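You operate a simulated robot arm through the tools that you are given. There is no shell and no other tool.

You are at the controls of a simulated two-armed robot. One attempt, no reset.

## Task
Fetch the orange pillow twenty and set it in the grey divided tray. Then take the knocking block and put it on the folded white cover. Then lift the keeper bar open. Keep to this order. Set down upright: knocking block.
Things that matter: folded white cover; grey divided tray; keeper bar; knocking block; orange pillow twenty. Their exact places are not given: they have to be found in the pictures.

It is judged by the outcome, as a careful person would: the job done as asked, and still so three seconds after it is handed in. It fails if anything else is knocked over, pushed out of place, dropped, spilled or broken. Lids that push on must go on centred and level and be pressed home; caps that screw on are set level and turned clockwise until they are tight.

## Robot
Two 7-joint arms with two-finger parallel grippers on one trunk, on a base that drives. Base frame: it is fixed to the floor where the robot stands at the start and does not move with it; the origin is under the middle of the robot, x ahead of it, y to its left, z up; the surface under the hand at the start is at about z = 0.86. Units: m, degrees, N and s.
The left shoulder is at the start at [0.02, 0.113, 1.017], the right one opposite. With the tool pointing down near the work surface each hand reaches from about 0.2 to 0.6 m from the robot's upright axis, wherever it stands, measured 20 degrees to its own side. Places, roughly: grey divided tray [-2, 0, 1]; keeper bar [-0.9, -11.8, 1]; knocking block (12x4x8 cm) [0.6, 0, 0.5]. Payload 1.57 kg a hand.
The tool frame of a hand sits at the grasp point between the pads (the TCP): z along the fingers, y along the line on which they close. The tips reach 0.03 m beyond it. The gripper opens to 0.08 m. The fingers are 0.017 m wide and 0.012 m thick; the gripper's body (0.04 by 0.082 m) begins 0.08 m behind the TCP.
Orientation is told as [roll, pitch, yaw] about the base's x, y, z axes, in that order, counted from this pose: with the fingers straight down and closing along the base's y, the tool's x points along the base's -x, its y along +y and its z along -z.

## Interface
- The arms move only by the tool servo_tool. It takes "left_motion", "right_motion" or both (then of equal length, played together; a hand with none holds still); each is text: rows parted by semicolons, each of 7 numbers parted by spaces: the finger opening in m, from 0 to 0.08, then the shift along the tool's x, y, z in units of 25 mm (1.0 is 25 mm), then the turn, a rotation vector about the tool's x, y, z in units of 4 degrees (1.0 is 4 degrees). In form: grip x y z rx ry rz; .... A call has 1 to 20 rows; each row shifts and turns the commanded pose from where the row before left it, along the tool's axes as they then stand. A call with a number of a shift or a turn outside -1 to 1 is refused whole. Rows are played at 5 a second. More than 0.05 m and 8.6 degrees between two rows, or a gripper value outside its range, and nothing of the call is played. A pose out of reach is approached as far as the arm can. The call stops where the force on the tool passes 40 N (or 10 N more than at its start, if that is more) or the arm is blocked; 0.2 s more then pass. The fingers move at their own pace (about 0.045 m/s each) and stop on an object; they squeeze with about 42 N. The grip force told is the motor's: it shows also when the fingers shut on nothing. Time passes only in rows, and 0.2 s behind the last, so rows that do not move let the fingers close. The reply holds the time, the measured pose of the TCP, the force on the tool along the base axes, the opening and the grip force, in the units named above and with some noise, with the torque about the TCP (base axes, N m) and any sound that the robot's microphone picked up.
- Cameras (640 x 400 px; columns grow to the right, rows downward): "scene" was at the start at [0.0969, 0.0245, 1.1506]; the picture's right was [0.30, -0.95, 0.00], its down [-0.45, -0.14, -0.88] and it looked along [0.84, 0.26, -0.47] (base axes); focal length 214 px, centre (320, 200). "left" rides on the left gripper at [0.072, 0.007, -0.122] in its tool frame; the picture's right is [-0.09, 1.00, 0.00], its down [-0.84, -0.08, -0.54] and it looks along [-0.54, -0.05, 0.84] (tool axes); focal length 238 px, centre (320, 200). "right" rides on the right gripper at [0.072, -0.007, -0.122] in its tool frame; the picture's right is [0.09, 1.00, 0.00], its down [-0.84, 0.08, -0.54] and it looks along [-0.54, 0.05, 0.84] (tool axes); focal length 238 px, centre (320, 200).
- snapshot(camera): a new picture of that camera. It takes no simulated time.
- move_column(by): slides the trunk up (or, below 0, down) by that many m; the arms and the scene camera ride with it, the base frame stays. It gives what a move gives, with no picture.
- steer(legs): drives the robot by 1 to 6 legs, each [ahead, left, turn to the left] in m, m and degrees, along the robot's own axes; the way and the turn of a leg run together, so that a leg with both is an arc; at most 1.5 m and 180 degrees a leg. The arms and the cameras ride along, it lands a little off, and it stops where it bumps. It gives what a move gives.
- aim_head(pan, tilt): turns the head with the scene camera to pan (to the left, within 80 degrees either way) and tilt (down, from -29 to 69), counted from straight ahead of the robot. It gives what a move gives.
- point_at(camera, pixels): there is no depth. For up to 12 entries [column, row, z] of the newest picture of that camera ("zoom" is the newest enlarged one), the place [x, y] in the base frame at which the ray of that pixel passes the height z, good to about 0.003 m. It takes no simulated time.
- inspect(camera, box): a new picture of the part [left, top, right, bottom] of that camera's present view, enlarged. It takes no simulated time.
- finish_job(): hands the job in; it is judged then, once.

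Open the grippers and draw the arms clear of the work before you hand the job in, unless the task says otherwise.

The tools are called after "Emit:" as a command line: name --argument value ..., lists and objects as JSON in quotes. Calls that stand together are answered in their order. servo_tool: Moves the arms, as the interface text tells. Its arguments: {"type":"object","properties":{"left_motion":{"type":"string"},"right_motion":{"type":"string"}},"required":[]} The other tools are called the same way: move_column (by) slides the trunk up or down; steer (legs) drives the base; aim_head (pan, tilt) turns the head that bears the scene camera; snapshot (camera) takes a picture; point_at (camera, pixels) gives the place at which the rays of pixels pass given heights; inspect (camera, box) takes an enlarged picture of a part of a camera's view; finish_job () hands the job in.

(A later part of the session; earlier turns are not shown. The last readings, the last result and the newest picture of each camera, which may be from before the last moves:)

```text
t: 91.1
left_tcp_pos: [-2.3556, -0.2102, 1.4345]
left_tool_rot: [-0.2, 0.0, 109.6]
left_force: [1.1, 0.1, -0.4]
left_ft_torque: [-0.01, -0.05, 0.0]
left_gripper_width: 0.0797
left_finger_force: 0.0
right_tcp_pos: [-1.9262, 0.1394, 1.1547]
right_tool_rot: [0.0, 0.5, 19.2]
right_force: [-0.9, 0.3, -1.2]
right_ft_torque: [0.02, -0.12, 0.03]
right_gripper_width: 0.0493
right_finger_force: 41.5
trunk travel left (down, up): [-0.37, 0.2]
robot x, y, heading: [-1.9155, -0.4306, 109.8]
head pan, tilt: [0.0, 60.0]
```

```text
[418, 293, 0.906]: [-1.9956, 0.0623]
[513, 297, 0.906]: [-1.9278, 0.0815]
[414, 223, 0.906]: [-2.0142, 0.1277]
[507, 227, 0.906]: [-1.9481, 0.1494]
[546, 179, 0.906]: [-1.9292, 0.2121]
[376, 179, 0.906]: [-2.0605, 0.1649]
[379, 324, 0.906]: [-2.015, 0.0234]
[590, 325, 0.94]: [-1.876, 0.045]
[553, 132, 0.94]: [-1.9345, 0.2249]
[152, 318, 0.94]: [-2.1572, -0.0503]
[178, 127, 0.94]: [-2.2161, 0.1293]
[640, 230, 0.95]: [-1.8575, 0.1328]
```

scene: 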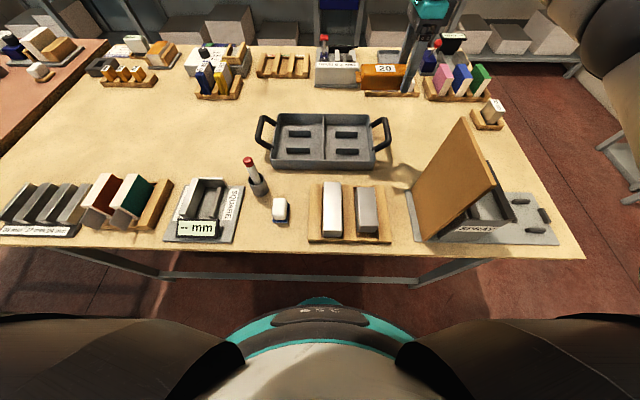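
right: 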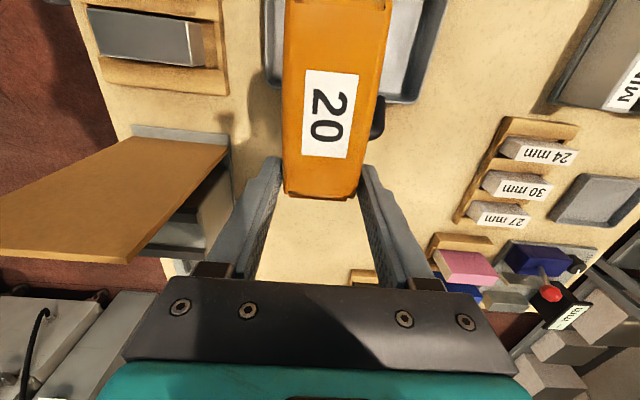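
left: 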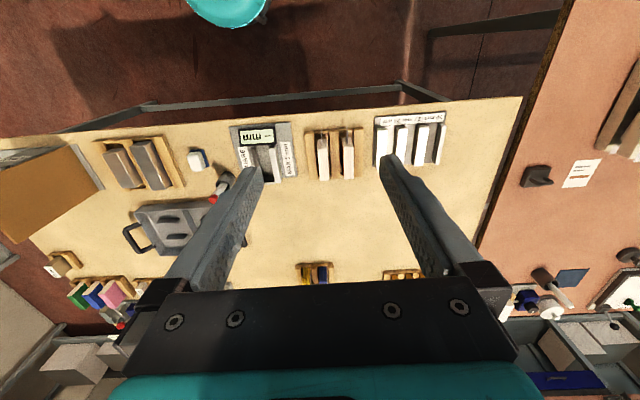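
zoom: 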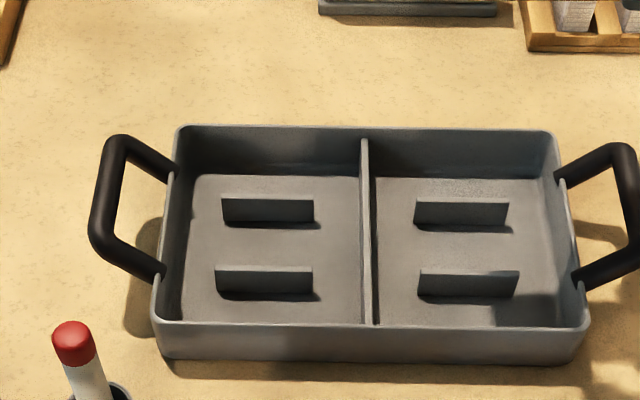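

The measurements agree; the target for the TCP is (-1.925, 0.124). I shift the hand by (0.001, -0.016) with a tiny levelling turn, then lower the trunk 0.16 m so the block hovers over the tray.

Emit:
servo_tool --right_motion "0 0.09 -0.3 0 0 -0.1 0.15; 0 0.09 -0.31 0 0 0 0; 0 0 0 0 0 0 0"

Emit:
move_column --by -0.16

Emit:
aim_head --pan 0 --tilt 50

Emit:
snapshot --camera "scene"

Emit:
snapshot --camera "right"

```text
t: 91.9
left_tcp_pos: [-2.3537, -0.2117, 1.435]
left_tool_rot: [0.0, 0.1, 109.6]
left_force: [-0.2, 0.7, 1.1]
left_ft_torque: [-0.01, 0.04, -0.05]
left_gripper_width: 0.0799
left_finger_force: 0.1
right_tcp_pos: [-1.9244, 0.1219, 1.1557]
right_tool_rot: [0.0, 0.0, 18.6]
right_force: [0.6, -0.3, -0.7]
right_ft_torque: [-0.01, -0.08, -0.01]
right_gripper_width: 0.0493
right_finger_force: 41.5
trunk travel left (down, up): [-0.37, 0.2]
robot x, y, heading: [-1.9148, -0.4257, 109.4]
head pan, tilt: [0.0, 60.0]
```

```text
t: 93.7
left_tcp_pos: [-2.3529, -0.2147, 1.2772]
left_tool_rot: [-0.2, -0.2, 109.5]
left_force: [-1.0, 0.1, 0.8]
left_ft_torque: [0.06, -0.02, -0.01]
left_gripper_width: 0.0799
left_finger_force: 0.1
right_tcp_pos: [-1.9287, 0.1358, 1.0609]
right_tool_rot: [7.2, 0.0, 18.5]
right_force: [-1.0, -0.8, -1.9]
right_ft_torque: [0.06, -0.07, 0.01]
right_gripper_width: 0.0492
right_finger_force: 41.8
trunk travel left (down, up): [-0.21, 0.36]
robot x, y, heading: [-1.9111, -0.4272, 109.5]
head pan, tilt: [0.0, 60.0]
```

```text
t: 94.4
left_tcp_pos: [-2.3537, -0.2157, 1.2772]
left_tool_rot: [0.1, -0.2, 109.6]
left_force: [-0.2, 0.1, 0.4]
left_ft_torque: [0.0, -0.01, -0.04]
left_gripper_width: 0.0801
left_finger_force: 0.0
right_tcp_pos: [-1.9297, 0.1359, 1.0624]
right_tool_rot: [7.4, 0.1, 18.5]
right_force: [-0.3, 0.3, -1.4]
right_ft_torque: [0.04, -0.07, -0.01]
right_gripper_width: 0.0492
right_finger_force: 42.2
trunk travel left (down, up): [-0.21, 0.36]
robot x, y, heading: [-1.9141, -0.4249, 109.6]
head pan, tilt: [0.0, 50.0]
```

```text
taken
```

scene: 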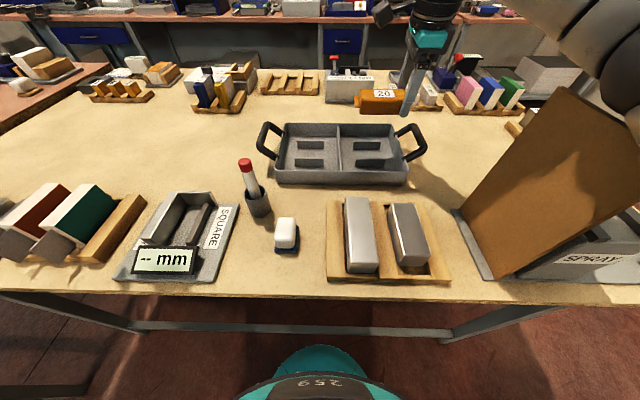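

```text
taken
```

right: 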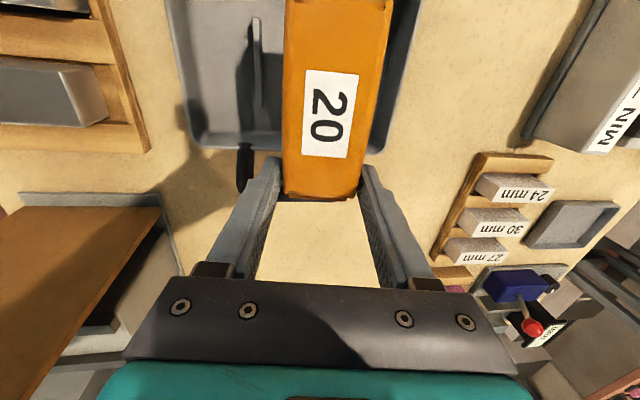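

The hand tilted 7° and stayed 6.5 cm too high, so the arm's elbow must be resting on something, most likely the brown board at the right. I raise the trunk back at once and check the board.

Emit:
move_column --by 0.12

Emit:
aim_head --pan -20 --tilt 50

Emit:
snapshot --camera "scene"

```text
t: 95.9
left_tcp_pos: [-2.3535, -0.2117, 1.3957]
left_tool_rot: [-0.1, 0.0, 109.6]
left_force: [-0.1, -0.1, 0.1]
left_ft_torque: [0.0, 0.01, 0.01]
left_gripper_width: 0.0801
left_finger_force: 0.1
right_tcp_pos: [-1.9243, 0.1232, 1.1147]
right_tool_rot: [0.0, 0.1, 18.6]
right_force: [0.7, 0.0, -2.0]
right_ft_torque: [0.03, -0.09, -0.01]
right_gripper_width: 0.0491
right_finger_force: 42.1
trunk travel left (down, up): [-0.33, 0.24]
robot x, y, heading: [-1.912, -0.4262, 109.5]
head pan, tilt: [0.0, 50.0]
```

```text
t: 96.8
left_tcp_pos: [-2.3531, -0.2118, 1.3952]
left_tool_rot: [-0.1, 0.0, 109.6]
left_force: [-0.4, -0.6, 0.2]
left_ft_torque: [-0.01, -0.02, 0.03]
left_gripper_width: 0.08
left_finger_force: 0.2
right_tcp_pos: [-1.9243, 0.1236, 1.1145]
right_tool_rot: [0.0, 0.0, 18.6]
right_force: [0.9, 0.2, -0.7]
right_ft_torque: [0.05, -0.08, -0.03]
right_gripper_width: 0.0495
right_finger_force: 42.0
trunk travel left (down, up): [-0.33, 0.24]
robot x, y, heading: [-1.9084, -0.4298, 109.8]
head pan, tilt: [-20.0, 50.0]
```

```text
taken
```

scene: 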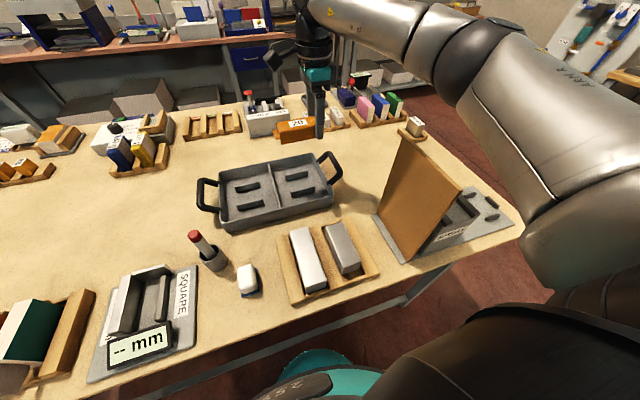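

The hand is back to its pose and the block is held. I compare the board's position with before: its bottom-left corner was at (-1.749, -0.039).

Emit:
inspect --camera "scene" --box '[340, 120, 540, 280]'

```text
2.50 times, centred on (440, 200) of scene
```

zoom: 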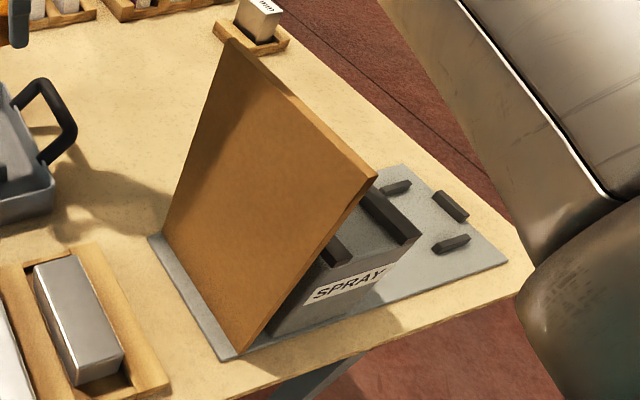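

The board still leans on its rails just as before. I verify its top back corner and plate corner numerically against the earlier picture.

Emit:
point_at --camera "zoom" --pixels '[[230, 40, 1.15], [230, 40, 1.1], [230, 40, 1.05], [372, 178, 1.15], [372, 178, 1.1], [240, 350, 0.905], [165, 235, 0.905], [150, 238, 0.9], [225, 360, 0.9]]'

```text
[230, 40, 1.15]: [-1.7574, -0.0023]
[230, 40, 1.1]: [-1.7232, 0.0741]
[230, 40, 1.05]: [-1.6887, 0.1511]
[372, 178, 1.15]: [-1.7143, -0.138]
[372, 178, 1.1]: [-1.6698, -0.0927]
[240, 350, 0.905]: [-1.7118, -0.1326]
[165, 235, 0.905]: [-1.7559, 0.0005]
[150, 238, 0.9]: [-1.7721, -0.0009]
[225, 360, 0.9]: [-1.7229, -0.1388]
```

The board is unmoved (same corner coordinates); it stands vertically to z=1.15 and blocked my elbow. I'll use the tray's left compartment instead and drive 0.13 m left, giving the elbow ample clearance.

Emit:
steer --legs '[[0, 0.13, 0]]'

Emit:
aim_head --pan 0 --tilt 58

Emit:
inspect --camera "scene" --box '[270, 90, 430, 190]'

Emit:
snapshot --camera "scene"

```text
t: 98.1
left_tcp_pos: [-2.4775, -0.2567, 1.3945]
left_tool_rot: [-0.1, 0.1, 109.7]
left_force: [-0.8, 0.3, -0.6]
left_ft_torque: [-0.01, -0.02, -0.04]
left_gripper_width: 0.0805
left_finger_force: 0.1
right_tcp_pos: [-2.0482, 0.0797, 1.1155]
right_tool_rot: [0.0, -0.1, 18.7]
right_force: [0.0, -0.5, -1.9]
right_ft_torque: [0.02, -0.1, -0.02]
right_gripper_width: 0.0495
right_finger_force: 41.8
trunk travel left (down, up): [-0.33, 0.24]
robot x, y, heading: [-2.0373, -0.4729, 109.5]
head pan, tilt: [-20.0, 50.0]
```

```text
t: 98.9
left_tcp_pos: [-2.476, -0.2576, 1.3952]
left_tool_rot: [0.0, 0.0, 109.7]
left_force: [-0.1, 0.0, 0.3]
left_ft_torque: [-0.02, 0.02, 0.01]
left_gripper_width: 0.0799
left_finger_force: 0.0
right_tcp_pos: [-2.047, 0.0802, 1.1147]
right_tool_rot: [0.0, 0.0, 18.7]
right_force: [0.1, -0.8, -1.0]
right_ft_torque: [0.0, -0.08, 0.02]
right_gripper_width: 0.0493
right_finger_force: 41.6
trunk travel left (down, up): [-0.33, 0.24]
robot x, y, heading: [-2.0362, -0.4722, 109.4]
head pan, tilt: [0.0, 58.0]
```

```text
4.00 times, centred on (350, 140) of scene
```

zoom: 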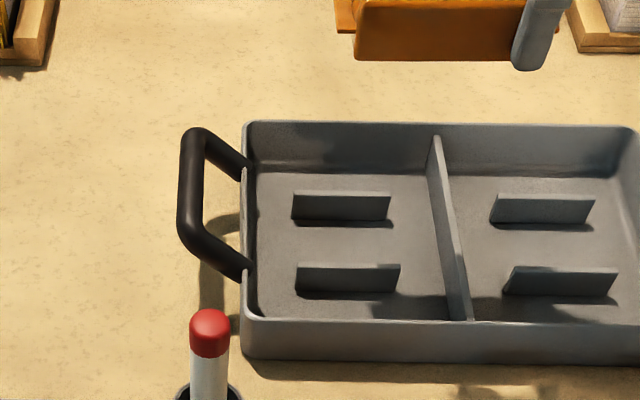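

```text
taken
```

scene: 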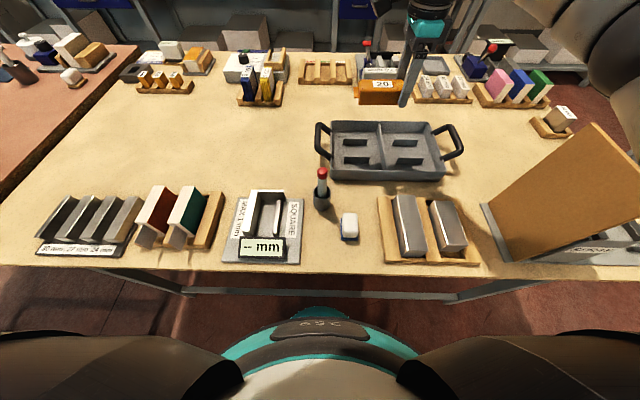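

I measure the left compartment's ribs, floor corners and divider, plus the pen top.

Emit:
point_at --camera "zoom" --pixels '[[296, 292, 0.906], [399, 293, 0.906], [291, 220, 0.906], [388, 221, 0.906], [258, 174, 0.906], [428, 176, 0.906], [447, 318, 0.906], [297, 264, 0.926], [400, 265, 0.926], [293, 192, 0.926], [390, 193, 0.926], [210, 310, 1.03]]'

```text
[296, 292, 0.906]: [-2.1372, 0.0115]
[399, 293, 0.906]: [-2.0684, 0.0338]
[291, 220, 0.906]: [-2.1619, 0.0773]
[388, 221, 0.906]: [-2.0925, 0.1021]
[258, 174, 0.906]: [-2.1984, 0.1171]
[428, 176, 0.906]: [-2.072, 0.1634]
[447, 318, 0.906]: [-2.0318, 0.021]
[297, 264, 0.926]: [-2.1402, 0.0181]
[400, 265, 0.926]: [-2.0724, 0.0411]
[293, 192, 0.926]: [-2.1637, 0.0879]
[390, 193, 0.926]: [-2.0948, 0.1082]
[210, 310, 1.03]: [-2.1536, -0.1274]
```

The left compartment's slot centre is (-2.116, 0.058); my finger target is (-2.069, 0.074). I shift the hand 2.3 cm along tool x, then lower the trunk 0.11 m and check the readings.

Emit:
servo_tool --right_motion "0 0.46 0.02 0 0 0 0; 0 0.46 0.03 0 0 0 0; 0 0 0 0 0 0 0"

Emit:
move_column --by -0.06

```text
t: 99.7
left_tcp_pos: [-2.4752, -0.2572, 1.3956]
left_tool_rot: [0.0, 0.0, 109.7]
left_force: [0.2, -0.1, -0.4]
left_ft_torque: [-0.01, 0.0, -0.01]
left_gripper_width: 0.0799
left_finger_force: 0.1
right_tcp_pos: [-2.0689, 0.0729, 1.1142]
right_tool_rot: [-0.1, 0.1, 18.6]
right_force: [1.0, 0.0, -2.0]
right_ft_torque: [0.01, -0.09, -0.01]
right_gripper_width: 0.0492
right_finger_force: 42.5
trunk travel left (down, up): [-0.33, 0.24]
robot x, y, heading: [-2.0342, -0.4729, 109.8]
head pan, tilt: [0.0, 58.0]
```

```text
t: 100.7
left_tcp_pos: [-2.4758, -0.2558, 1.3353]
left_tool_rot: [-0.1, 0.0, 109.7]
left_force: [0.5, 0.5, 0.5]
left_ft_torque: [-0.02, 0.02, 0.0]
left_gripper_width: 0.08
left_finger_force: 0.1
right_tcp_pos: [-2.0697, 0.0734, 1.0538]
right_tool_rot: [0.0, 0.1, 18.7]
right_force: [0.5, -0.5, -1.8]
right_ft_torque: [0.03, -0.07, 0.03]
right_gripper_width: 0.0493
right_finger_force: 42.0
trunk travel left (down, up): [-0.27, 0.3]
robot x, y, heading: [-2.0348, -0.475, 109.6]
head pan, tilt: [0.0, 58.0]
```

The descent is clean (z=1.054, no tilt). I lower another 5 cm and view.

Emit:
move_column --by -0.05

Emit:
snapshot --camera "scene"

Emit:
snapshot --camera "right"

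Emit:
inspect --camera "scene" --box '[280, 60, 440, 170]'

```text
t: 101.6
left_tcp_pos: [-2.4759, -0.2556, 1.2856]
left_tool_rot: [0.0, 0.1, 109.7]
left_force: [-0.5, -0.1, 0.1]
left_ft_torque: [0.0, 0.0, -0.02]
left_gripper_width: 0.0799
left_finger_force: 0.0
right_tcp_pos: [-2.0693, 0.0727, 1.0048]
right_tool_rot: [0.0, 0.0, 18.7]
right_force: [-0.8, -0.3, -1.6]
right_ft_torque: [0.04, -0.09, 0.04]
right_gripper_width: 0.0495
right_finger_force: 41.9
trunk travel left (down, up): [-0.22, 0.35]
robot x, y, heading: [-2.036, -0.4713, 109.5]
head pan, tilt: [0.0, 58.0]
```

```text
taken
```

scene: 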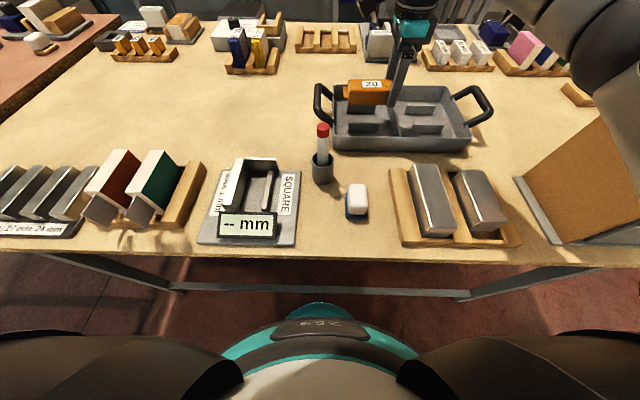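

```text
taken
```

right: 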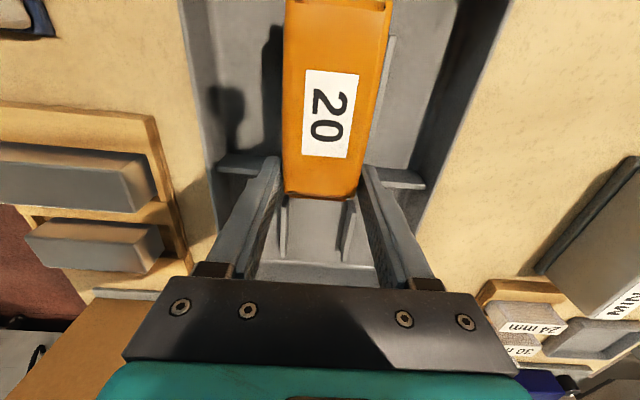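

```text
3.64 times, centred on (360, 115) of scene
```

zoom: 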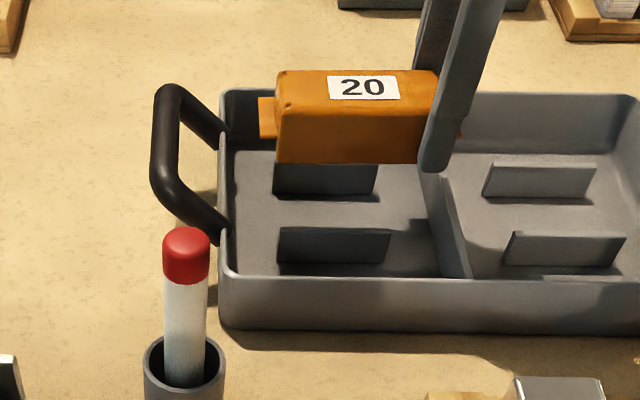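

The hand camera shows the divider (row ~170) and right-compartment ribs at columns 283 and 348, which share the slot line. I query them to check alignment.

Emit:
point_at --camera "right" --pixels '[[284, 222, 0.93], [349, 222, 0.93], [282, 255, 0.906], [345, 258, 0.906], [240, 158, 0.94], [405, 170, 0.94], [240, 172, 0.94], [405, 187, 0.94], [388, 60, 0.93]]'

```text
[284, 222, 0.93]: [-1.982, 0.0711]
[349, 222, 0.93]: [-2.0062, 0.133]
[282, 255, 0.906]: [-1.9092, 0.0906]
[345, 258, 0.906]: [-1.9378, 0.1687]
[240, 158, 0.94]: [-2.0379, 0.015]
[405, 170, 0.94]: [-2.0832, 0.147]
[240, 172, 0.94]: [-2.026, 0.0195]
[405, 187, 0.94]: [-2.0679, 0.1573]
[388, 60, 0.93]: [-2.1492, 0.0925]
```

I enlarge the hand view around the fingertips to see where the left compartment's ribs end relative to the fingers.

Emit:
inspect --camera "right" --box '[180, 0, 460, 290]'

```text
1.38 times, centred on (320, 145) of right
```

zoom: 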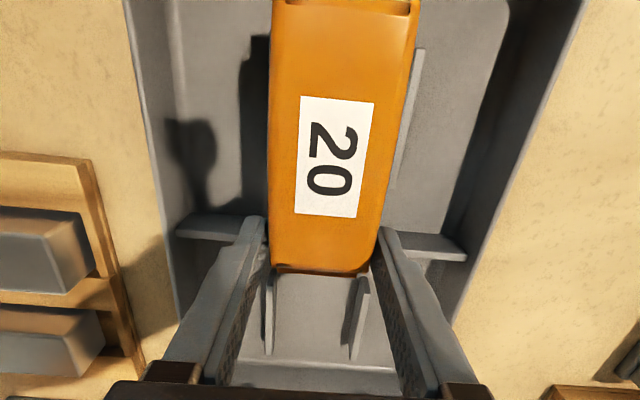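

The rear rib of the left compartment shows from (422,50) to (395,188). I locate its ends.

Emit:
point_at --camera "zoom" --pixels '[[395, 188, 0.93], [422, 50, 0.93], [395, 188, 0.926], [425, 50, 0.93], [270, 300, 0.93], [268, 285, 0.93], [360, 278, 0.93], [355, 355, 0.906]]'

```text
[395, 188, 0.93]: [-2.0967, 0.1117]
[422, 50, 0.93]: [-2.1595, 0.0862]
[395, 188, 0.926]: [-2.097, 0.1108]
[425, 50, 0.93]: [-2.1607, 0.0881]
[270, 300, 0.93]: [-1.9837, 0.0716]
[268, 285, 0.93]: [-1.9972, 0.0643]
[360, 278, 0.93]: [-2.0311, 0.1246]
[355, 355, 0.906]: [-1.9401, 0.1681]
```

The rib spans t=[-2.02,-1.952] and the slot centre is nt≈0.734, so I shift 4 mm along tool y and 1.5 mm along -x, then lower 4.2 cm.

Emit:
servo_tool --right_motion "0 -0.06 0.17 0 0 0 0; 0 0 0 0.3 0 0 0; 0 0 0 0.3 0 0 0; 0 0 0 0.3 0 0 0; 0 0 0 0.3 0 0 0; 0 0 0 0.3 0 0 0; 0 0 0 0.2 0 0 0; 0 0 0 0 0 0 0"

Emit:
inspect --camera "scene" --box '[280, 60, 440, 170]'

Emit:
inspect --camera "right" --box '[180, 0, 460, 290]'

```text
t: 103.4
left_tcp_pos: [-2.4761, -0.2554, 1.2851]
left_tool_rot: [0.0, 0.0, 109.6]
left_force: [-0.1, -0.5, 0.3]
left_ft_torque: [0.02, 0.0, -0.02]
left_gripper_width: 0.0804
left_finger_force: 0.1
right_tcp_pos: [-2.0687, 0.0777, 0.9609]
right_tool_rot: [0.1, 0.1, 18.7]
right_force: [0.0, 0.4, -1.9]
right_ft_torque: [0.04, -0.06, -0.01]
right_gripper_width: 0.0494
right_finger_force: 41.8
trunk travel left (down, up): [-0.22, 0.35]
robot x, y, heading: [-2.0385, -0.4724, 109.9]
head pan, tilt: [0.0, 58.0]
```

```text
3.64 times, centred on (360, 115) of scene
```

zoom: 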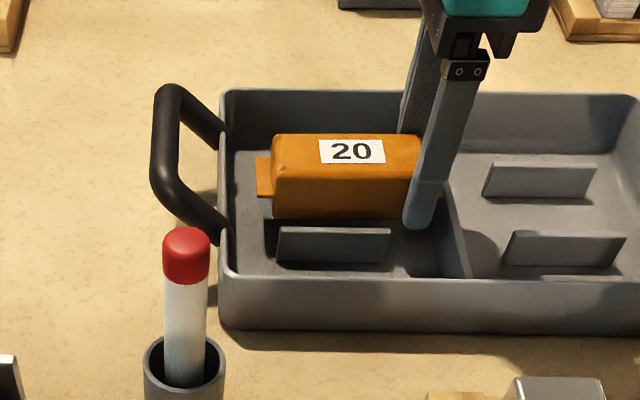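

```text
1.38 times, centred on (320, 145) of right
```

zoom: 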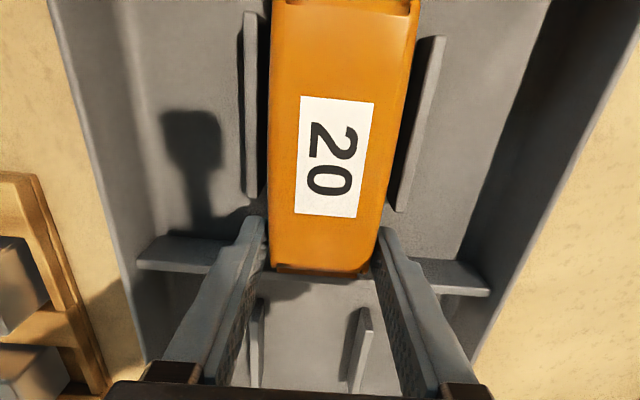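

Block sits between both ribs, fingers just beyond the rib ends. I verify the rib inner edges numerically versus the TCP.

Emit:
point_at --camera "zoom" --pixels '[[259, 190, 0.93], [396, 208, 0.93], [258, 20, 0.93], [428, 40, 0.93], [246, 195, 0.93], [220, 240, 0.94], [380, 262, 0.94]]'

```text
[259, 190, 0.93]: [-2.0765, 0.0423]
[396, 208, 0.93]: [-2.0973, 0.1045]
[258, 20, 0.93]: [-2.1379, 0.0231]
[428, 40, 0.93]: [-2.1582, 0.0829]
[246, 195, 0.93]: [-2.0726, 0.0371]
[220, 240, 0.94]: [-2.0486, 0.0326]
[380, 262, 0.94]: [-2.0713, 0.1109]
```

Slot spans 64 mm with the block centred within 2 mm, and fingers clear rib ends by 1 cm. I lower 1.8 cm, then feel for the floor in 1 mm steps.

Emit:
servo_tool --right_motion "0 0 0.07 0.2 0 0 0; 0 0 0 0.2 0 0 0; 0 0 0 0.2 0 0 0; 0 0 0 0.12 0 0 0; 0 0 0 0 0 0 0"

Emit:
servo_tool --right_motion "0 0 0 0.04 0 0 0; 0 0 0 0.04 0 0 0; 0 0 0 0 0 0 0"

```text
t: 104.6
left_tcp_pos: [-2.4756, -0.2575, 1.2847]
left_tool_rot: [0.0, 0.0, 109.6]
left_force: [1.2, -0.6, 0.4]
left_ft_torque: [0.0, 0.04, 0.01]
left_gripper_width: 0.0798
left_finger_force: 0.1
right_tcp_pos: [-2.0694, 0.0796, 0.9433]
right_tool_rot: [0.0, 0.0, 18.7]
right_force: [-0.3, 0.3, -2.1]
right_ft_torque: [0.05, -0.1, -0.01]
right_gripper_width: 0.0494
right_finger_force: 42.3
trunk travel left (down, up): [-0.22, 0.35]
robot x, y, heading: [-2.0336, -0.4728, 109.7]
head pan, tilt: [0.0, 58.0]
```

```text
t: 105.4
left_tcp_pos: [-2.4764, -0.2553, 1.285]
left_tool_rot: [0.0, 0.0, 109.7]
left_force: [-0.6, -0.6, -0.5]
left_ft_torque: [-0.04, -0.03, 0.01]
left_gripper_width: 0.0799
left_finger_force: 0.0
right_tcp_pos: [-2.0705, 0.08, 0.9405]
right_tool_rot: [0.0, -0.1, 18.6]
right_force: [-0.2, -0.3, -1.3]
right_ft_torque: [0.06, -0.09, -0.03]
right_gripper_width: 0.0493
right_finger_force: 41.9
trunk travel left (down, up): [-0.22, 0.35]
robot x, y, heading: [-2.0332, -0.4743, 109.5]
head pan, tilt: [0.0, 58.0]
```

No contact yet at z=0.9405; I continue in 1 mm steps.

Emit:
servo_tool --right_motion "0 0 0 0.04 0 0 0; 0 0 0 0.04 0 0 0; 0 0 0 0 0 0 0"

Emit:
servo_tool --right_motion "0 0 0 0.04 0 0 0; 0 0 0 0 0 0 0"

```text
t: 106.2
left_tcp_pos: [-2.4762, -0.2575, 1.2856]
left_tool_rot: [-0.1, 0.0, 109.8]
left_force: [0.3, -0.3, 0.3]
left_ft_torque: [0.02, 0.0, -0.03]
left_gripper_width: 0.08
left_finger_force: 0.0
right_tcp_pos: [-2.0714, 0.0788, 0.9405]
right_tool_rot: [0.1, 0.1, 18.8]
right_force: [1.7, 1.1, 6.5]
right_ft_torque: [-0.35, 0.47, 0.02]
right_gripper_width: 0.0494
right_finger_force: 42.4
trunk travel left (down, up): [-0.22, 0.35]
robot x, y, heading: [-2.0354, -0.4749, 109.5]
head pan, tilt: [0.0, 58.0]
```

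```text
t: 106.8
left_tcp_pos: [-2.4762, -0.2571, 1.2847]
left_tool_rot: [0.1, -0.1, 109.7]
left_force: [-0.6, 0.3, -0.4]
left_ft_torque: [0.02, 0.01, -0.03]
left_gripper_width: 0.0798
left_finger_force: 0.0
right_tcp_pos: [-2.0704, 0.0787, 0.9417]
right_tool_rot: [0.1, 0.2, 18.7]
right_force: [0.6, 2.8, 12.6]
right_ft_torque: [-0.67, 1.02, -0.1]
right_gripper_width: 0.0494
right_finger_force: 42.3
trunk travel left (down, up): [-0.22, 0.35]
robot x, y, heading: [-2.034, -0.4742, 109.9]
head pan, tilt: [0.0, 58.0]
```

Contact: 12 N, with the torque indicating the block's far left end touching the floor first. I check the picture before release.

Emit:
inspect --camera "scene" --box '[290, 80, 410, 160]'

Emit:
inspect --camera "right" --box '[180, 0, 460, 290]'

```text
5.00 times, centred on (350, 120) of scene
```

zoom: 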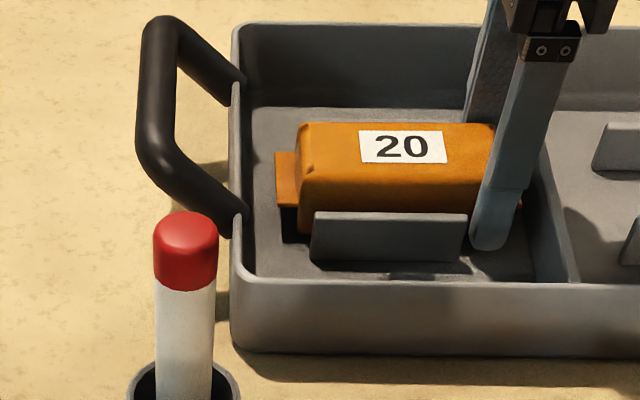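

```text
1.38 times, centred on (320, 145) of right
```

zoom: 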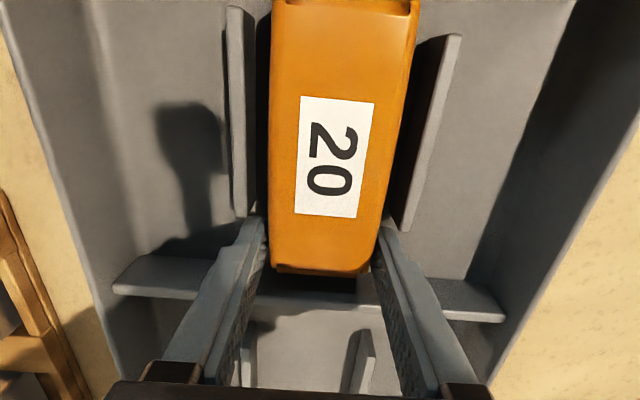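

The block lies in the slot between the ribs on the tray floor. I ease 1 mm up and open slowly.

Emit:
servo_tool --right_motion "0.048 0 0 -0.04 0 0 0; 0.051 0 0 0 0 0 0; 0.054 0 0 0 0 0 0; 0.058 0 0 0 0 0 0; 0.062 0 0 0 0 0 0; 0.062 0 0 0 0 0 0"

Emit:
inspect --camera "scene" --box '[290, 80, 410, 160]'

Emit:
inspect --camera "right" --box '[180, 0, 460, 290]'

```text
t: 108.2
left_tcp_pos: [-2.4761, -0.2577, 1.2852]
left_tool_rot: [0.1, 0.0, 109.7]
left_force: [0.6, 0.1, 0.4]
left_ft_torque: [0.0, 0.0, 0.0]
left_gripper_width: 0.0802
left_finger_force: 0.1
right_tcp_pos: [-2.072, 0.0795, 0.94]
right_tool_rot: [0.0, 0.1, 18.7]
right_force: [0.1, 0.3, -0.2]
right_ft_torque: [0.03, -0.02, 0.01]
right_gripper_width: 0.0621
right_finger_force: 0.1
trunk travel left (down, up): [-0.22, 0.35]
robot x, y, heading: [-2.0345, -0.4726, 109.8]
head pan, tilt: [0.0, 58.0]
```

```text
5.00 times, centred on (350, 120) of scene
```

zoom: 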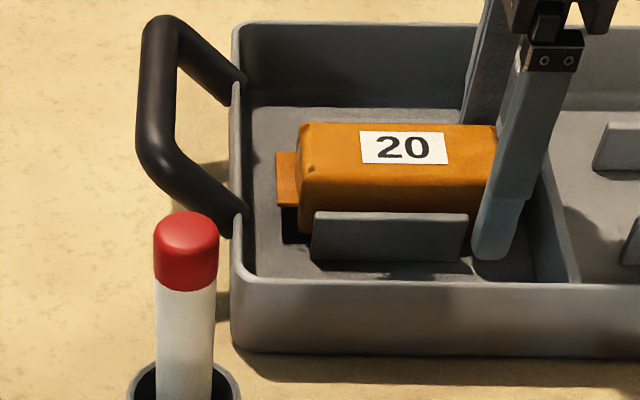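

```text
1.38 times, centred on (320, 145) of right
```

zoom: 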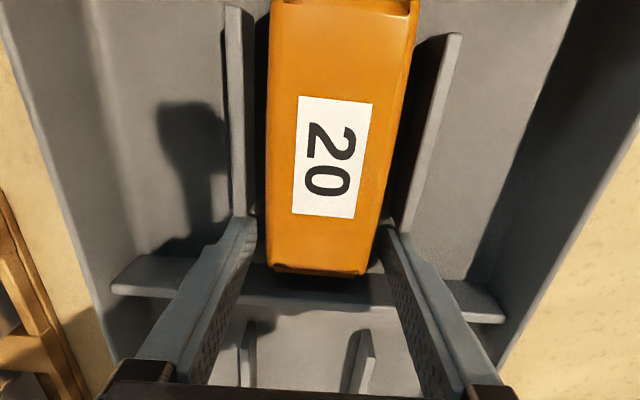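

The block rests free in the tray. I raise the hand straight up slowly, then lift the trunk.

Emit:
servo_tool --right_motion "0.064 0 0 -0.2 0 0 0; 0.064 0 0 -0.4 0 0 0; 0.064 0 0 -0.6 0 0 0; 0.064 0 0 -0.8 0 0 0; 0.064 0 0 -0.8 0 0 0; 0.064 0 0 0 0 0 0"

Emit:
move_column --by 0.2

Emit:
inspect --camera "scene" --box '[270, 90, 430, 190]'

Emit:
snapshot --camera "right"

```text
t: 109.6
left_tcp_pos: [-2.4769, -0.2564, 1.2862]
left_tool_rot: [0.0, 0.0, 109.8]
left_force: [-0.1, 0.3, 0.7]
left_ft_torque: [-0.01, -0.01, -0.01]
left_gripper_width: 0.0799
left_finger_force: 0.1
right_tcp_pos: [-2.0698, 0.0804, 1.0097]
right_tool_rot: [0.0, 0.1, 18.7]
right_force: [-0.6, 0.0, 0.0]
right_ft_torque: [0.0, 0.02, 0.01]
right_gripper_width: 0.0639
right_finger_force: 0.1
trunk travel left (down, up): [-0.22, 0.35]
robot x, y, heading: [-2.0359, -0.4721, 109.9]
head pan, tilt: [0.0, 58.0]
```

```text
t: 111.8
left_tcp_pos: [-2.4756, -0.2568, 1.4849]
left_tool_rot: [0.1, 0.0, 109.7]
left_force: [0.5, 1.4, 0.2]
left_ft_torque: [0.02, -0.03, -0.04]
left_gripper_width: 0.08
left_finger_force: 0.0
right_tcp_pos: [-2.0718, 0.081, 1.21]
right_tool_rot: [0.1, 0.0, 18.7]
right_force: [-0.1, -0.3, -0.7]
right_ft_torque: [0.01, 0.02, 0.0]
right_gripper_width: 0.0641
right_finger_force: 0.0
trunk travel left (down, up): [-0.42, 0.15]
robot x, y, heading: [-2.0348, -0.4731, 109.7]
head pan, tilt: [0.0, 58.0]
```

```text
4.00 times, centred on (350, 140) of scene
```

zoom: 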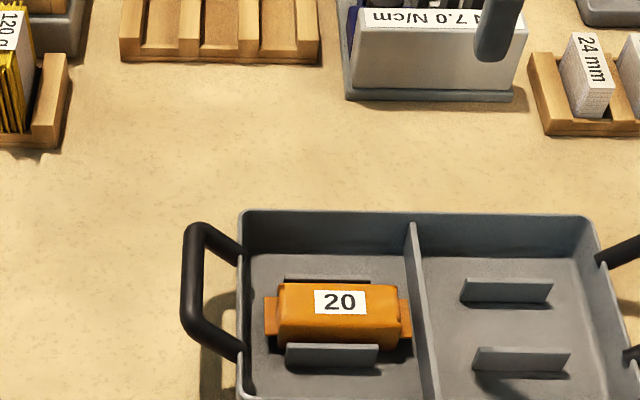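

```text
taken
```

right: 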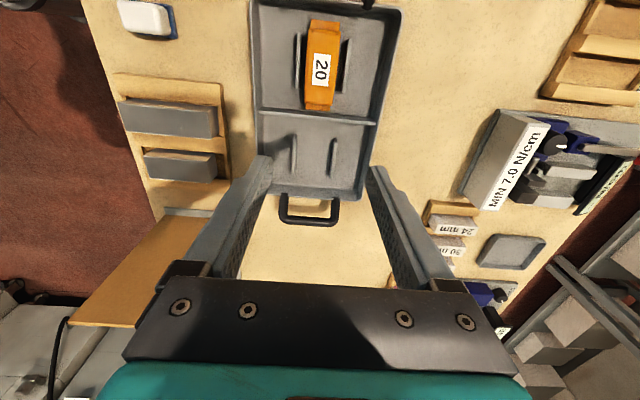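

The orange 20 sits flat in the tray. Now I retract the right hand toward me, back off from the table, and drive back toward the first table to find the knocking block and the white cover.

Emit:
servo_tool --right_motion "0.064 0 -1 0 0 0 0; 0.064 0 -1 0 0 0 0; 0.064 0 -1 0 0 0 0; 0.064 0 -1 0 0 0 0; 0.064 0 -1 0 0 0 0; 0.064 0 -1 0 0 0 0; 0.064 0 -1 0 0 0 0"

Emit:
steer --legs '[[-0.3, 0, 0], [0, 0, -110], [1.15, 0, 0]]'

Emit:
aim_head --pan 20 --tilt 25

Emit:
snapshot --camera "scene"

```text
t: 113.4
left_tcp_pos: [-2.4758, -0.258, 1.485]
left_tool_rot: [0.0, 0.0, 109.7]
left_force: [0.3, -0.3, -0.2]
left_ft_torque: [0.0, 0.02, 0.0]
left_gripper_width: 0.0801
left_finger_force: 0.0
right_tcp_pos: [-2.0142, -0.0847, 1.2082]
right_tool_rot: [0.1, 0.0, 18.6]
right_force: [0.0, 0.3, -0.7]
right_ft_torque: [0.05, -0.02, 0.01]
right_gripper_width: 0.0644
right_finger_force: 0.0
trunk travel left (down, up): [-0.42, 0.15]
robot x, y, heading: [-2.0352, -0.4705, 109.7]
head pan, tilt: [0.0, 58.0]
```

```text
t: 125.3
left_tcp_pos: [-0.448, -0.4106, 1.4853]
left_tool_rot: [0.0, 0.0, -0.8]
left_force: [-0.3, 0.5, 0.0]
left_ft_torque: [0.0, -0.01, 0.0]
left_gripper_width: 0.08
left_finger_force: 0.1
right_tcp_pos: [-0.4478, -0.9044, 1.2102]
right_tool_rot: [0.0, 0.1, -91.7]
right_force: [0.3, 0.4, 0.0]
right_ft_torque: [-0.01, -0.01, -0.02]
right_gripper_width: 0.0639
right_finger_force: 0.0
trunk travel left (down, up): [-0.42, 0.15]
robot x, y, heading: [-0.8088, -0.7466, -0.5]
head pan, tilt: [0.0, 58.0]
```

```text
t: 126.3
left_tcp_pos: [-0.448, -0.4107, 1.485]
left_tool_rot: [0.0, 0.0, -0.7]
left_force: [-0.1, 0.3, -0.2]
left_ft_torque: [0.04, 0.02, 0.01]
left_gripper_width: 0.0801
left_finger_force: 0.0
right_tcp_pos: [-0.4484, -0.9041, 1.2093]
right_tool_rot: [0.1, 0.0, -91.7]
right_force: [0.3, -0.1, -0.4]
right_ft_torque: [0.02, 0.04, 0.0]
right_gripper_width: 0.0638
right_finger_force: 0.1
trunk travel left (down, up): [-0.42, 0.15]
robot x, y, heading: [-0.8039, -0.7528, -0.4]
head pan, tilt: [20.0, 25.0]
```

```text
taken
```

scene: 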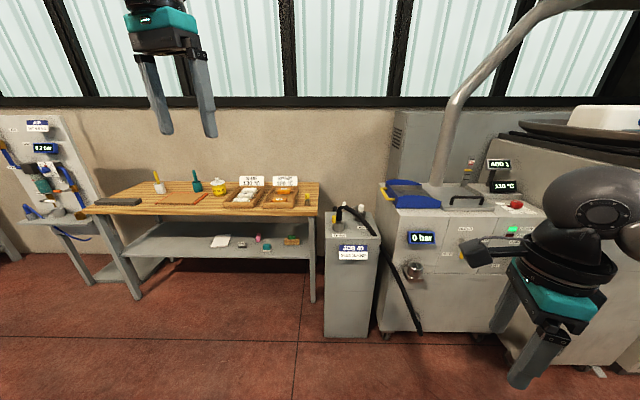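

I see the bench and its lower shelf with several items. I enlarge the shelf and bench.

Emit:
inspect --camera "scene" --box '[190, 220, 330, 265]'

Emit:
inspect --camera "scene" --box '[70, 150, 330, 300]'

```text
4.57 times, centred on (260, 242) of scene
```

zoom: 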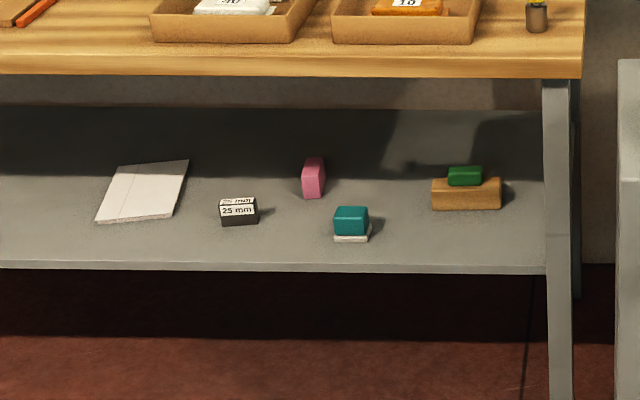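

```text
2.46 times, centred on (200, 225) of scene
```

zoom: 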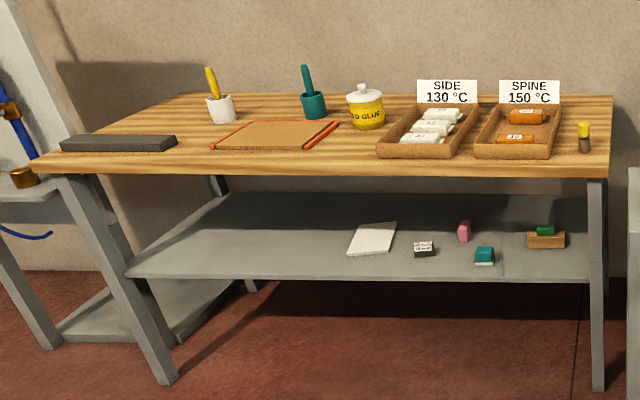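

The wooden piece with a green top at right on the shelf fits the knocking block (12x4x8 cm), and the white folded sheet at left is the cover. I estimate positions for several shelf heights.

Emit:
inspect --camera "scene" --box '[190, 220, 330, 265]'

Emit:
point_at --camera "zoom" --pixels '[[431, 210, 0.45], [501, 209, 0.45], [431, 210, 0.5], [501, 209, 0.5], [545, 274, 0.45], [545, 274, 0.5], [200, 268, 0.45], [580, 75, 0.82], [582, 62, 0.86], [97, 223, 0.45], [188, 160, 0.45]]'

```text
4.57 times, centred on (260, 242) of scene
```

zoom: 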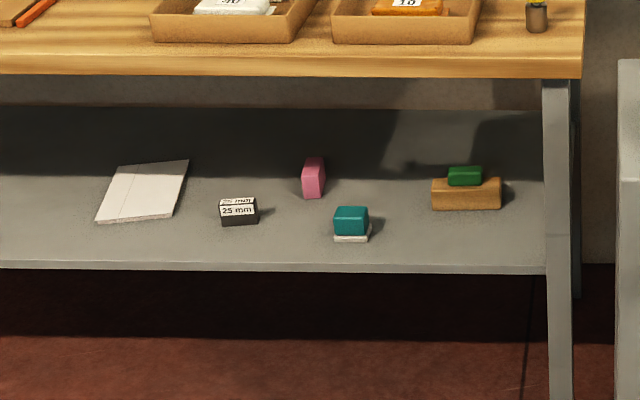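

```text
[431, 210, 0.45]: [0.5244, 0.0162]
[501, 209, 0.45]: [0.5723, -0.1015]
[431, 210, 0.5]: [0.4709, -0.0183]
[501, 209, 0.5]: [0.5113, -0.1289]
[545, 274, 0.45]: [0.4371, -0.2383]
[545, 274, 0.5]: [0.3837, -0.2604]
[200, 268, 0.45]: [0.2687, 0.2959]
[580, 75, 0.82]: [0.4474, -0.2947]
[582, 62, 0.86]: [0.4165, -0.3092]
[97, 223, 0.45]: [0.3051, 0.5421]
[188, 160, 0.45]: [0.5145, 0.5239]
```

I drive diagonally to about 0.85 m in front of the knocking block, facing the bench squarely (heading ~18°), and lower the trunk for a view under the bench top.

Emit:
steer --legs '[[0.5, 0.42, 0], [0, 0, 18.5]]'

Emit:
move_column --by -0.42

Emit:
aim_head --pan 0 --tilt 30

Emit:
snapshot --camera "scene"

```text
t: 131.0
left_tcp_pos: [-0.0608, 0.1102, 1.4857]
left_tool_rot: [0.0, 0.0, 17.9]
left_force: [0.2, 0.0, 1.5]
left_ft_torque: [0.01, 0.0, -0.01]
left_gripper_width: 0.0803
left_finger_force: 0.1
right_tcp_pos: [0.0982, -0.3565, 1.2081]
right_tool_rot: [0.0, 0.0, -72.9]
right_force: [-0.6, 0.6, -0.8]
right_ft_torque: [-0.01, -0.02, -0.01]
right_gripper_width: 0.0639
right_finger_force: 0.1
trunk travel left (down, up): [-0.42, 0.15]
robot x, y, heading: [-0.2918, -0.3289, 18.2]
head pan, tilt: [20.0, 25.0]
```

```text
refused: -0.42 is not a number from -0.4 to 0.4
```

```text
t: 131.8
left_tcp_pos: [-0.0604, 0.1099, 1.4854]
left_tool_rot: [0.1, 0.1, 18.0]
left_force: [-0.3, -0.3, 0.1]
left_ft_torque: [-0.04, 0.0, 0.01]
left_gripper_width: 0.08
left_finger_force: 0.0
right_tcp_pos: [0.0998, -0.357, 1.2092]
right_tool_rot: [0.0, 0.0, -72.9]
right_force: [-0.7, -0.2, 0.0]
right_ft_torque: [-0.05, 0.02, 0.01]
right_gripper_width: 0.0642
right_finger_force: 0.1
trunk travel left (down, up): [-0.42, 0.15]
robot x, y, heading: [-0.2888, -0.3242, 18.2]
head pan, tilt: [0.0, 30.0]
```

```text
taken
```

scene: 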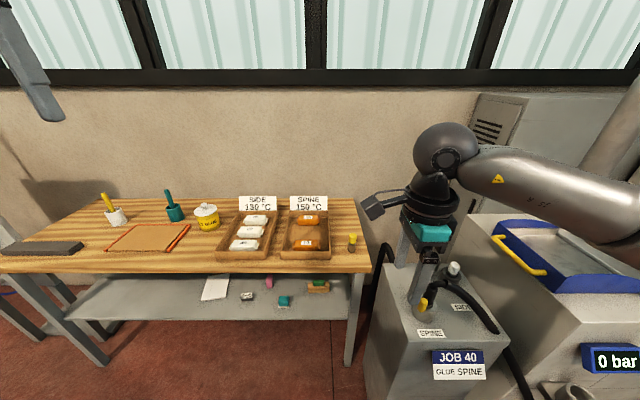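

The machine box at right is near my right hand's column. I check its position before lowering the trunk.

Emit:
point_at --camera "scene" --pixels '[[400, 340, 0.9], [400, 340, 0.8], [430, 330, 0.9], [485, 335, 0.8], [370, 290, 0.8], [318, 290, 0.46], [307, 293, 0.46], [330, 292, 0.46], [350, 318, 0.44], [82, 320, 0.44]]'

Emit:
inspect --camera "scene" --box '[360, 240, 560, 400]'

```text
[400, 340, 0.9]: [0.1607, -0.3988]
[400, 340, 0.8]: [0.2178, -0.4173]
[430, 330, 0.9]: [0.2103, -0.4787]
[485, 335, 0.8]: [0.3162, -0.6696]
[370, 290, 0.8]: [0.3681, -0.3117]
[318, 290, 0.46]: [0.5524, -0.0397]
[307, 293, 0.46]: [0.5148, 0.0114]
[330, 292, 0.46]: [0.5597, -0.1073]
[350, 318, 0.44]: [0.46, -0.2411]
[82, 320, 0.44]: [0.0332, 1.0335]
```

```text
2.50 times, centred on (460, 320) of scene
```

zoom: 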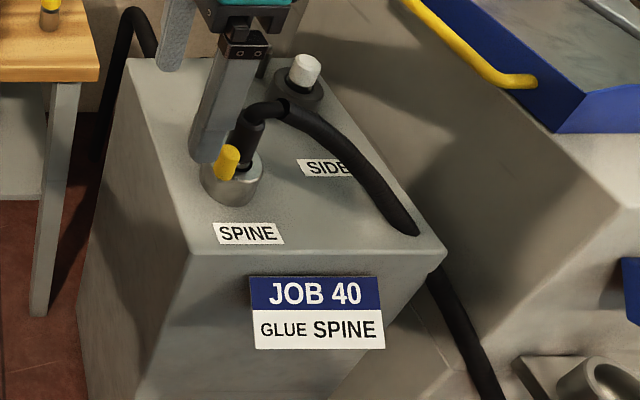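

The pump box front is at x≈0.2, close to my hand. I move back 0.1 m and left 0.2 m, then lower the trunk.

Emit:
steer --legs '[[-0.1, 0.2, 0]]'

Emit:
move_column --by -0.4

Emit:
snapshot --camera "scene"

Emit:
inspect --camera "scene" --box '[180, 190, 420, 340]'

```text
t: 133.6
left_tcp_pos: [-0.2193, 0.2701, 1.4857]
left_tool_rot: [0.0, 0.1, 17.9]
left_force: [-0.4, -0.3, 0.0]
left_ft_torque: [-0.03, -0.01, -0.01]
left_gripper_width: 0.0798
left_finger_force: 0.0
right_tcp_pos: [-0.0598, -0.1967, 1.2085]
right_tool_rot: [0.1, -0.1, -72.9]
right_force: [-0.2, 0.2, -0.4]
right_ft_torque: [0.01, -0.04, 0.0]
right_gripper_width: 0.0641
right_finger_force: 0.2
trunk travel left (down, up): [-0.42, 0.15]
robot x, y, heading: [-0.4479, -0.1606, 18.0]
head pan, tilt: [0.0, 30.0]
```

```text
t: 137.4
left_tcp_pos: [-0.2177, 0.27, 1.0848]
left_tool_rot: [-0.1, 0.0, 18.0]
left_force: [1.3, -0.5, -1.1]
left_ft_torque: [-0.01, 0.01, 0.01]
left_gripper_width: 0.0804
left_finger_force: 0.1
right_tcp_pos: [-0.06, -0.1975, 0.8082]
right_tool_rot: [0.0, 0.0, -72.8]
right_force: [-0.2, 0.2, 0.5]
right_ft_torque: [-0.01, 0.03, 0.03]
right_gripper_width: 0.0639
right_finger_force: 0.0
trunk travel left (down, up): [-0.02, 0.55]
robot x, y, heading: [-0.4507, -0.1675, 18.1]
head pan, tilt: [0.0, 30.0]
```

```text
taken
```

scene: 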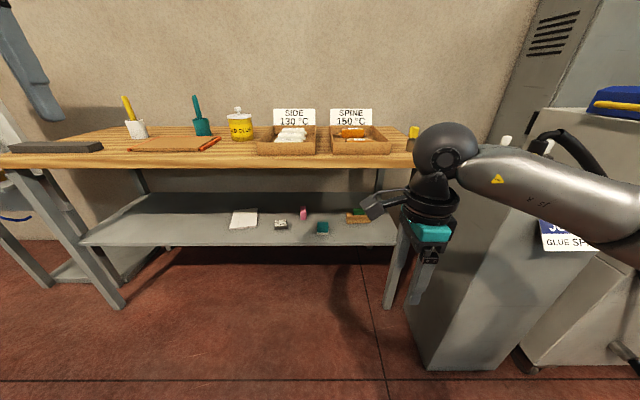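

```text
2.67 times, centred on (300, 265) of scene
```

zoom: 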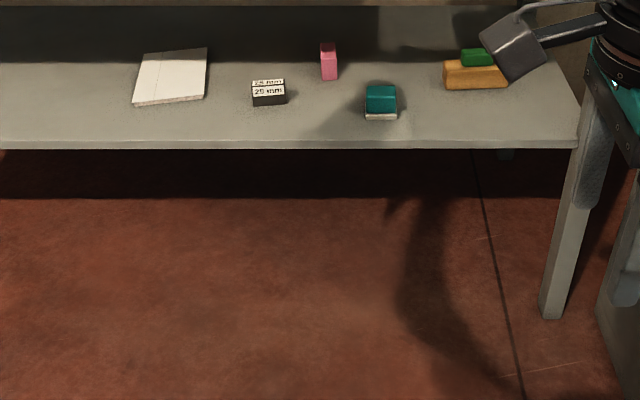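

The view shows the knocking block partly behind my right hand. I turn the right hand so its closing direction is parallel to the shelf: yaw +91°, in free space.

Emit:
servo_tool --right_motion "0.08 0 0 0 0 0 -1; 0.08 0 0 0 0 0 -1; 0.08 0 0 0 0 0 -1; 0.08 0 0 0 0 0 -1; 0.08 0 0 0 0 0 -1; 0.08 0 0 0 0 0 -1; 0.08 0 0 0 0 0 -1; 0.08 0 0 0 0 0 -1; 0.08 0 0 0 0 0 -1; 0.08 0 0 0 0 0 -1; 0.08 0 0 0 0 0 -1; 0.08 0 0 0 0 0 -1; 0.08 0 0 0 0 0 -1; 0.08 0 0 0 0 0 -1; 0.08 0 0 0 0 0 -1; 0.08 0 0 0 0 0 -1; 0.08 0 0 0 0 0 -1; 0.08 0 0 0 0 0 -1; 0.08 0 0 0 0 0 -1; 0.08 0 0 0 0 0 -1"

Emit:
servo_tool --right_motion "0.08 0 0 0 0 0 -1; 0.08 0 0 0 0 0 -1; 0.08 0 0 0 0 0 -0.75; 0.08 0 0 0 0 -1 0; 0.08 0 0 0 0 -1 0; 0.08 0 0 0 0 -1 0; 0.08 0 0 0 0 -1 0; 0.08 0 0 0 0 -1 0; 0.08 0 0 0 0 -1 0; 0.08 0 0 0 0 -1 0; 0.08 0 0 0 0 -1 0; 0.08 0 0 0 0 -1 0; 0.08 0 0 0 0 -1 0"

Emit:
snapshot --camera "scene"

Emit:
snapshot --camera "right"

```text
t: 141.6
left_tcp_pos: [-0.2187, 0.2681, 1.0861]
left_tool_rot: [0.0, 0.0, 18.0]
left_force: [0.5, 0.2, 0.0]
left_ft_torque: [0.02, 0.03, -0.06]
left_gripper_width: 0.08
left_finger_force: 0.1
right_tcp_pos: [-0.0594, -0.1967, 0.809]
right_tool_rot: [-0.1, 0.0, 7.3]
right_force: [1.0, -0.1, 0.6]
right_ft_torque: [0.02, 0.01, -0.01]
right_gripper_width: 0.0801
right_finger_force: 0.0
trunk travel left (down, up): [-0.02, 0.55]
robot x, y, heading: [-0.4472, -0.1625, 18.1]
head pan, tilt: [0.0, 30.0]
```

```text
t: 144.4
left_tcp_pos: [-0.2177, 0.2699, 1.0847]
left_tool_rot: [0.0, 0.0, 18.0]
left_force: [0.3, 0.0, -0.6]
left_ft_torque: [0.01, 0.0, -0.02]
left_gripper_width: 0.0798
left_finger_force: 0.0
right_tcp_pos: [-0.0379, -0.1878, 0.8091]
right_tool_rot: [0.0, -39.9, 18.0]
right_force: [0.5, 0.1, 0.3]
right_ft_torque: [-0.02, -0.01, -0.03]
right_gripper_width: 0.0801
right_finger_force: 0.0
right hand out of reach, approached as far as the arm can: row 12, 13
trunk travel left (down, up): [-0.02, 0.55]
robot x, y, heading: [-0.4412, -0.164, 18.0]
head pan, tilt: [0.0, 30.0]
```

```text
taken
```

scene: 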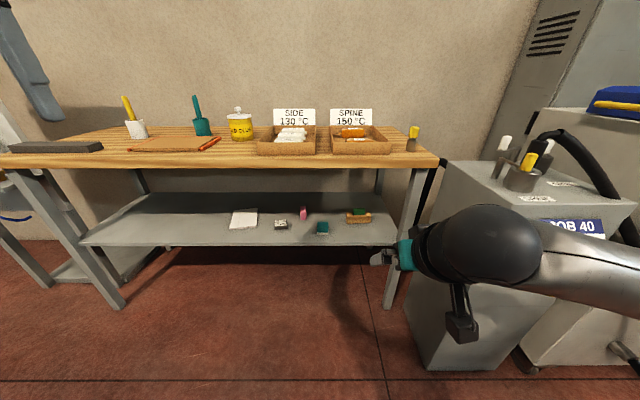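

```text
taken
```

right: 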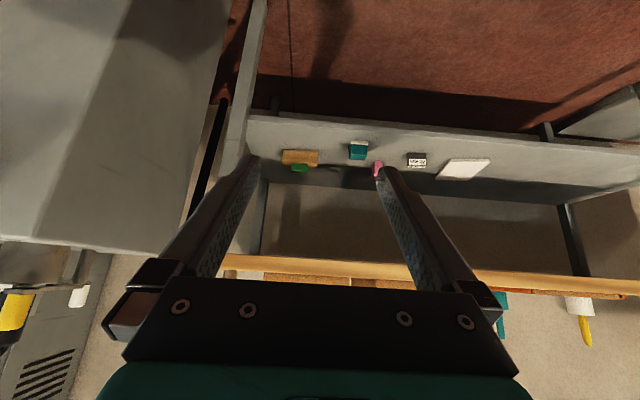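

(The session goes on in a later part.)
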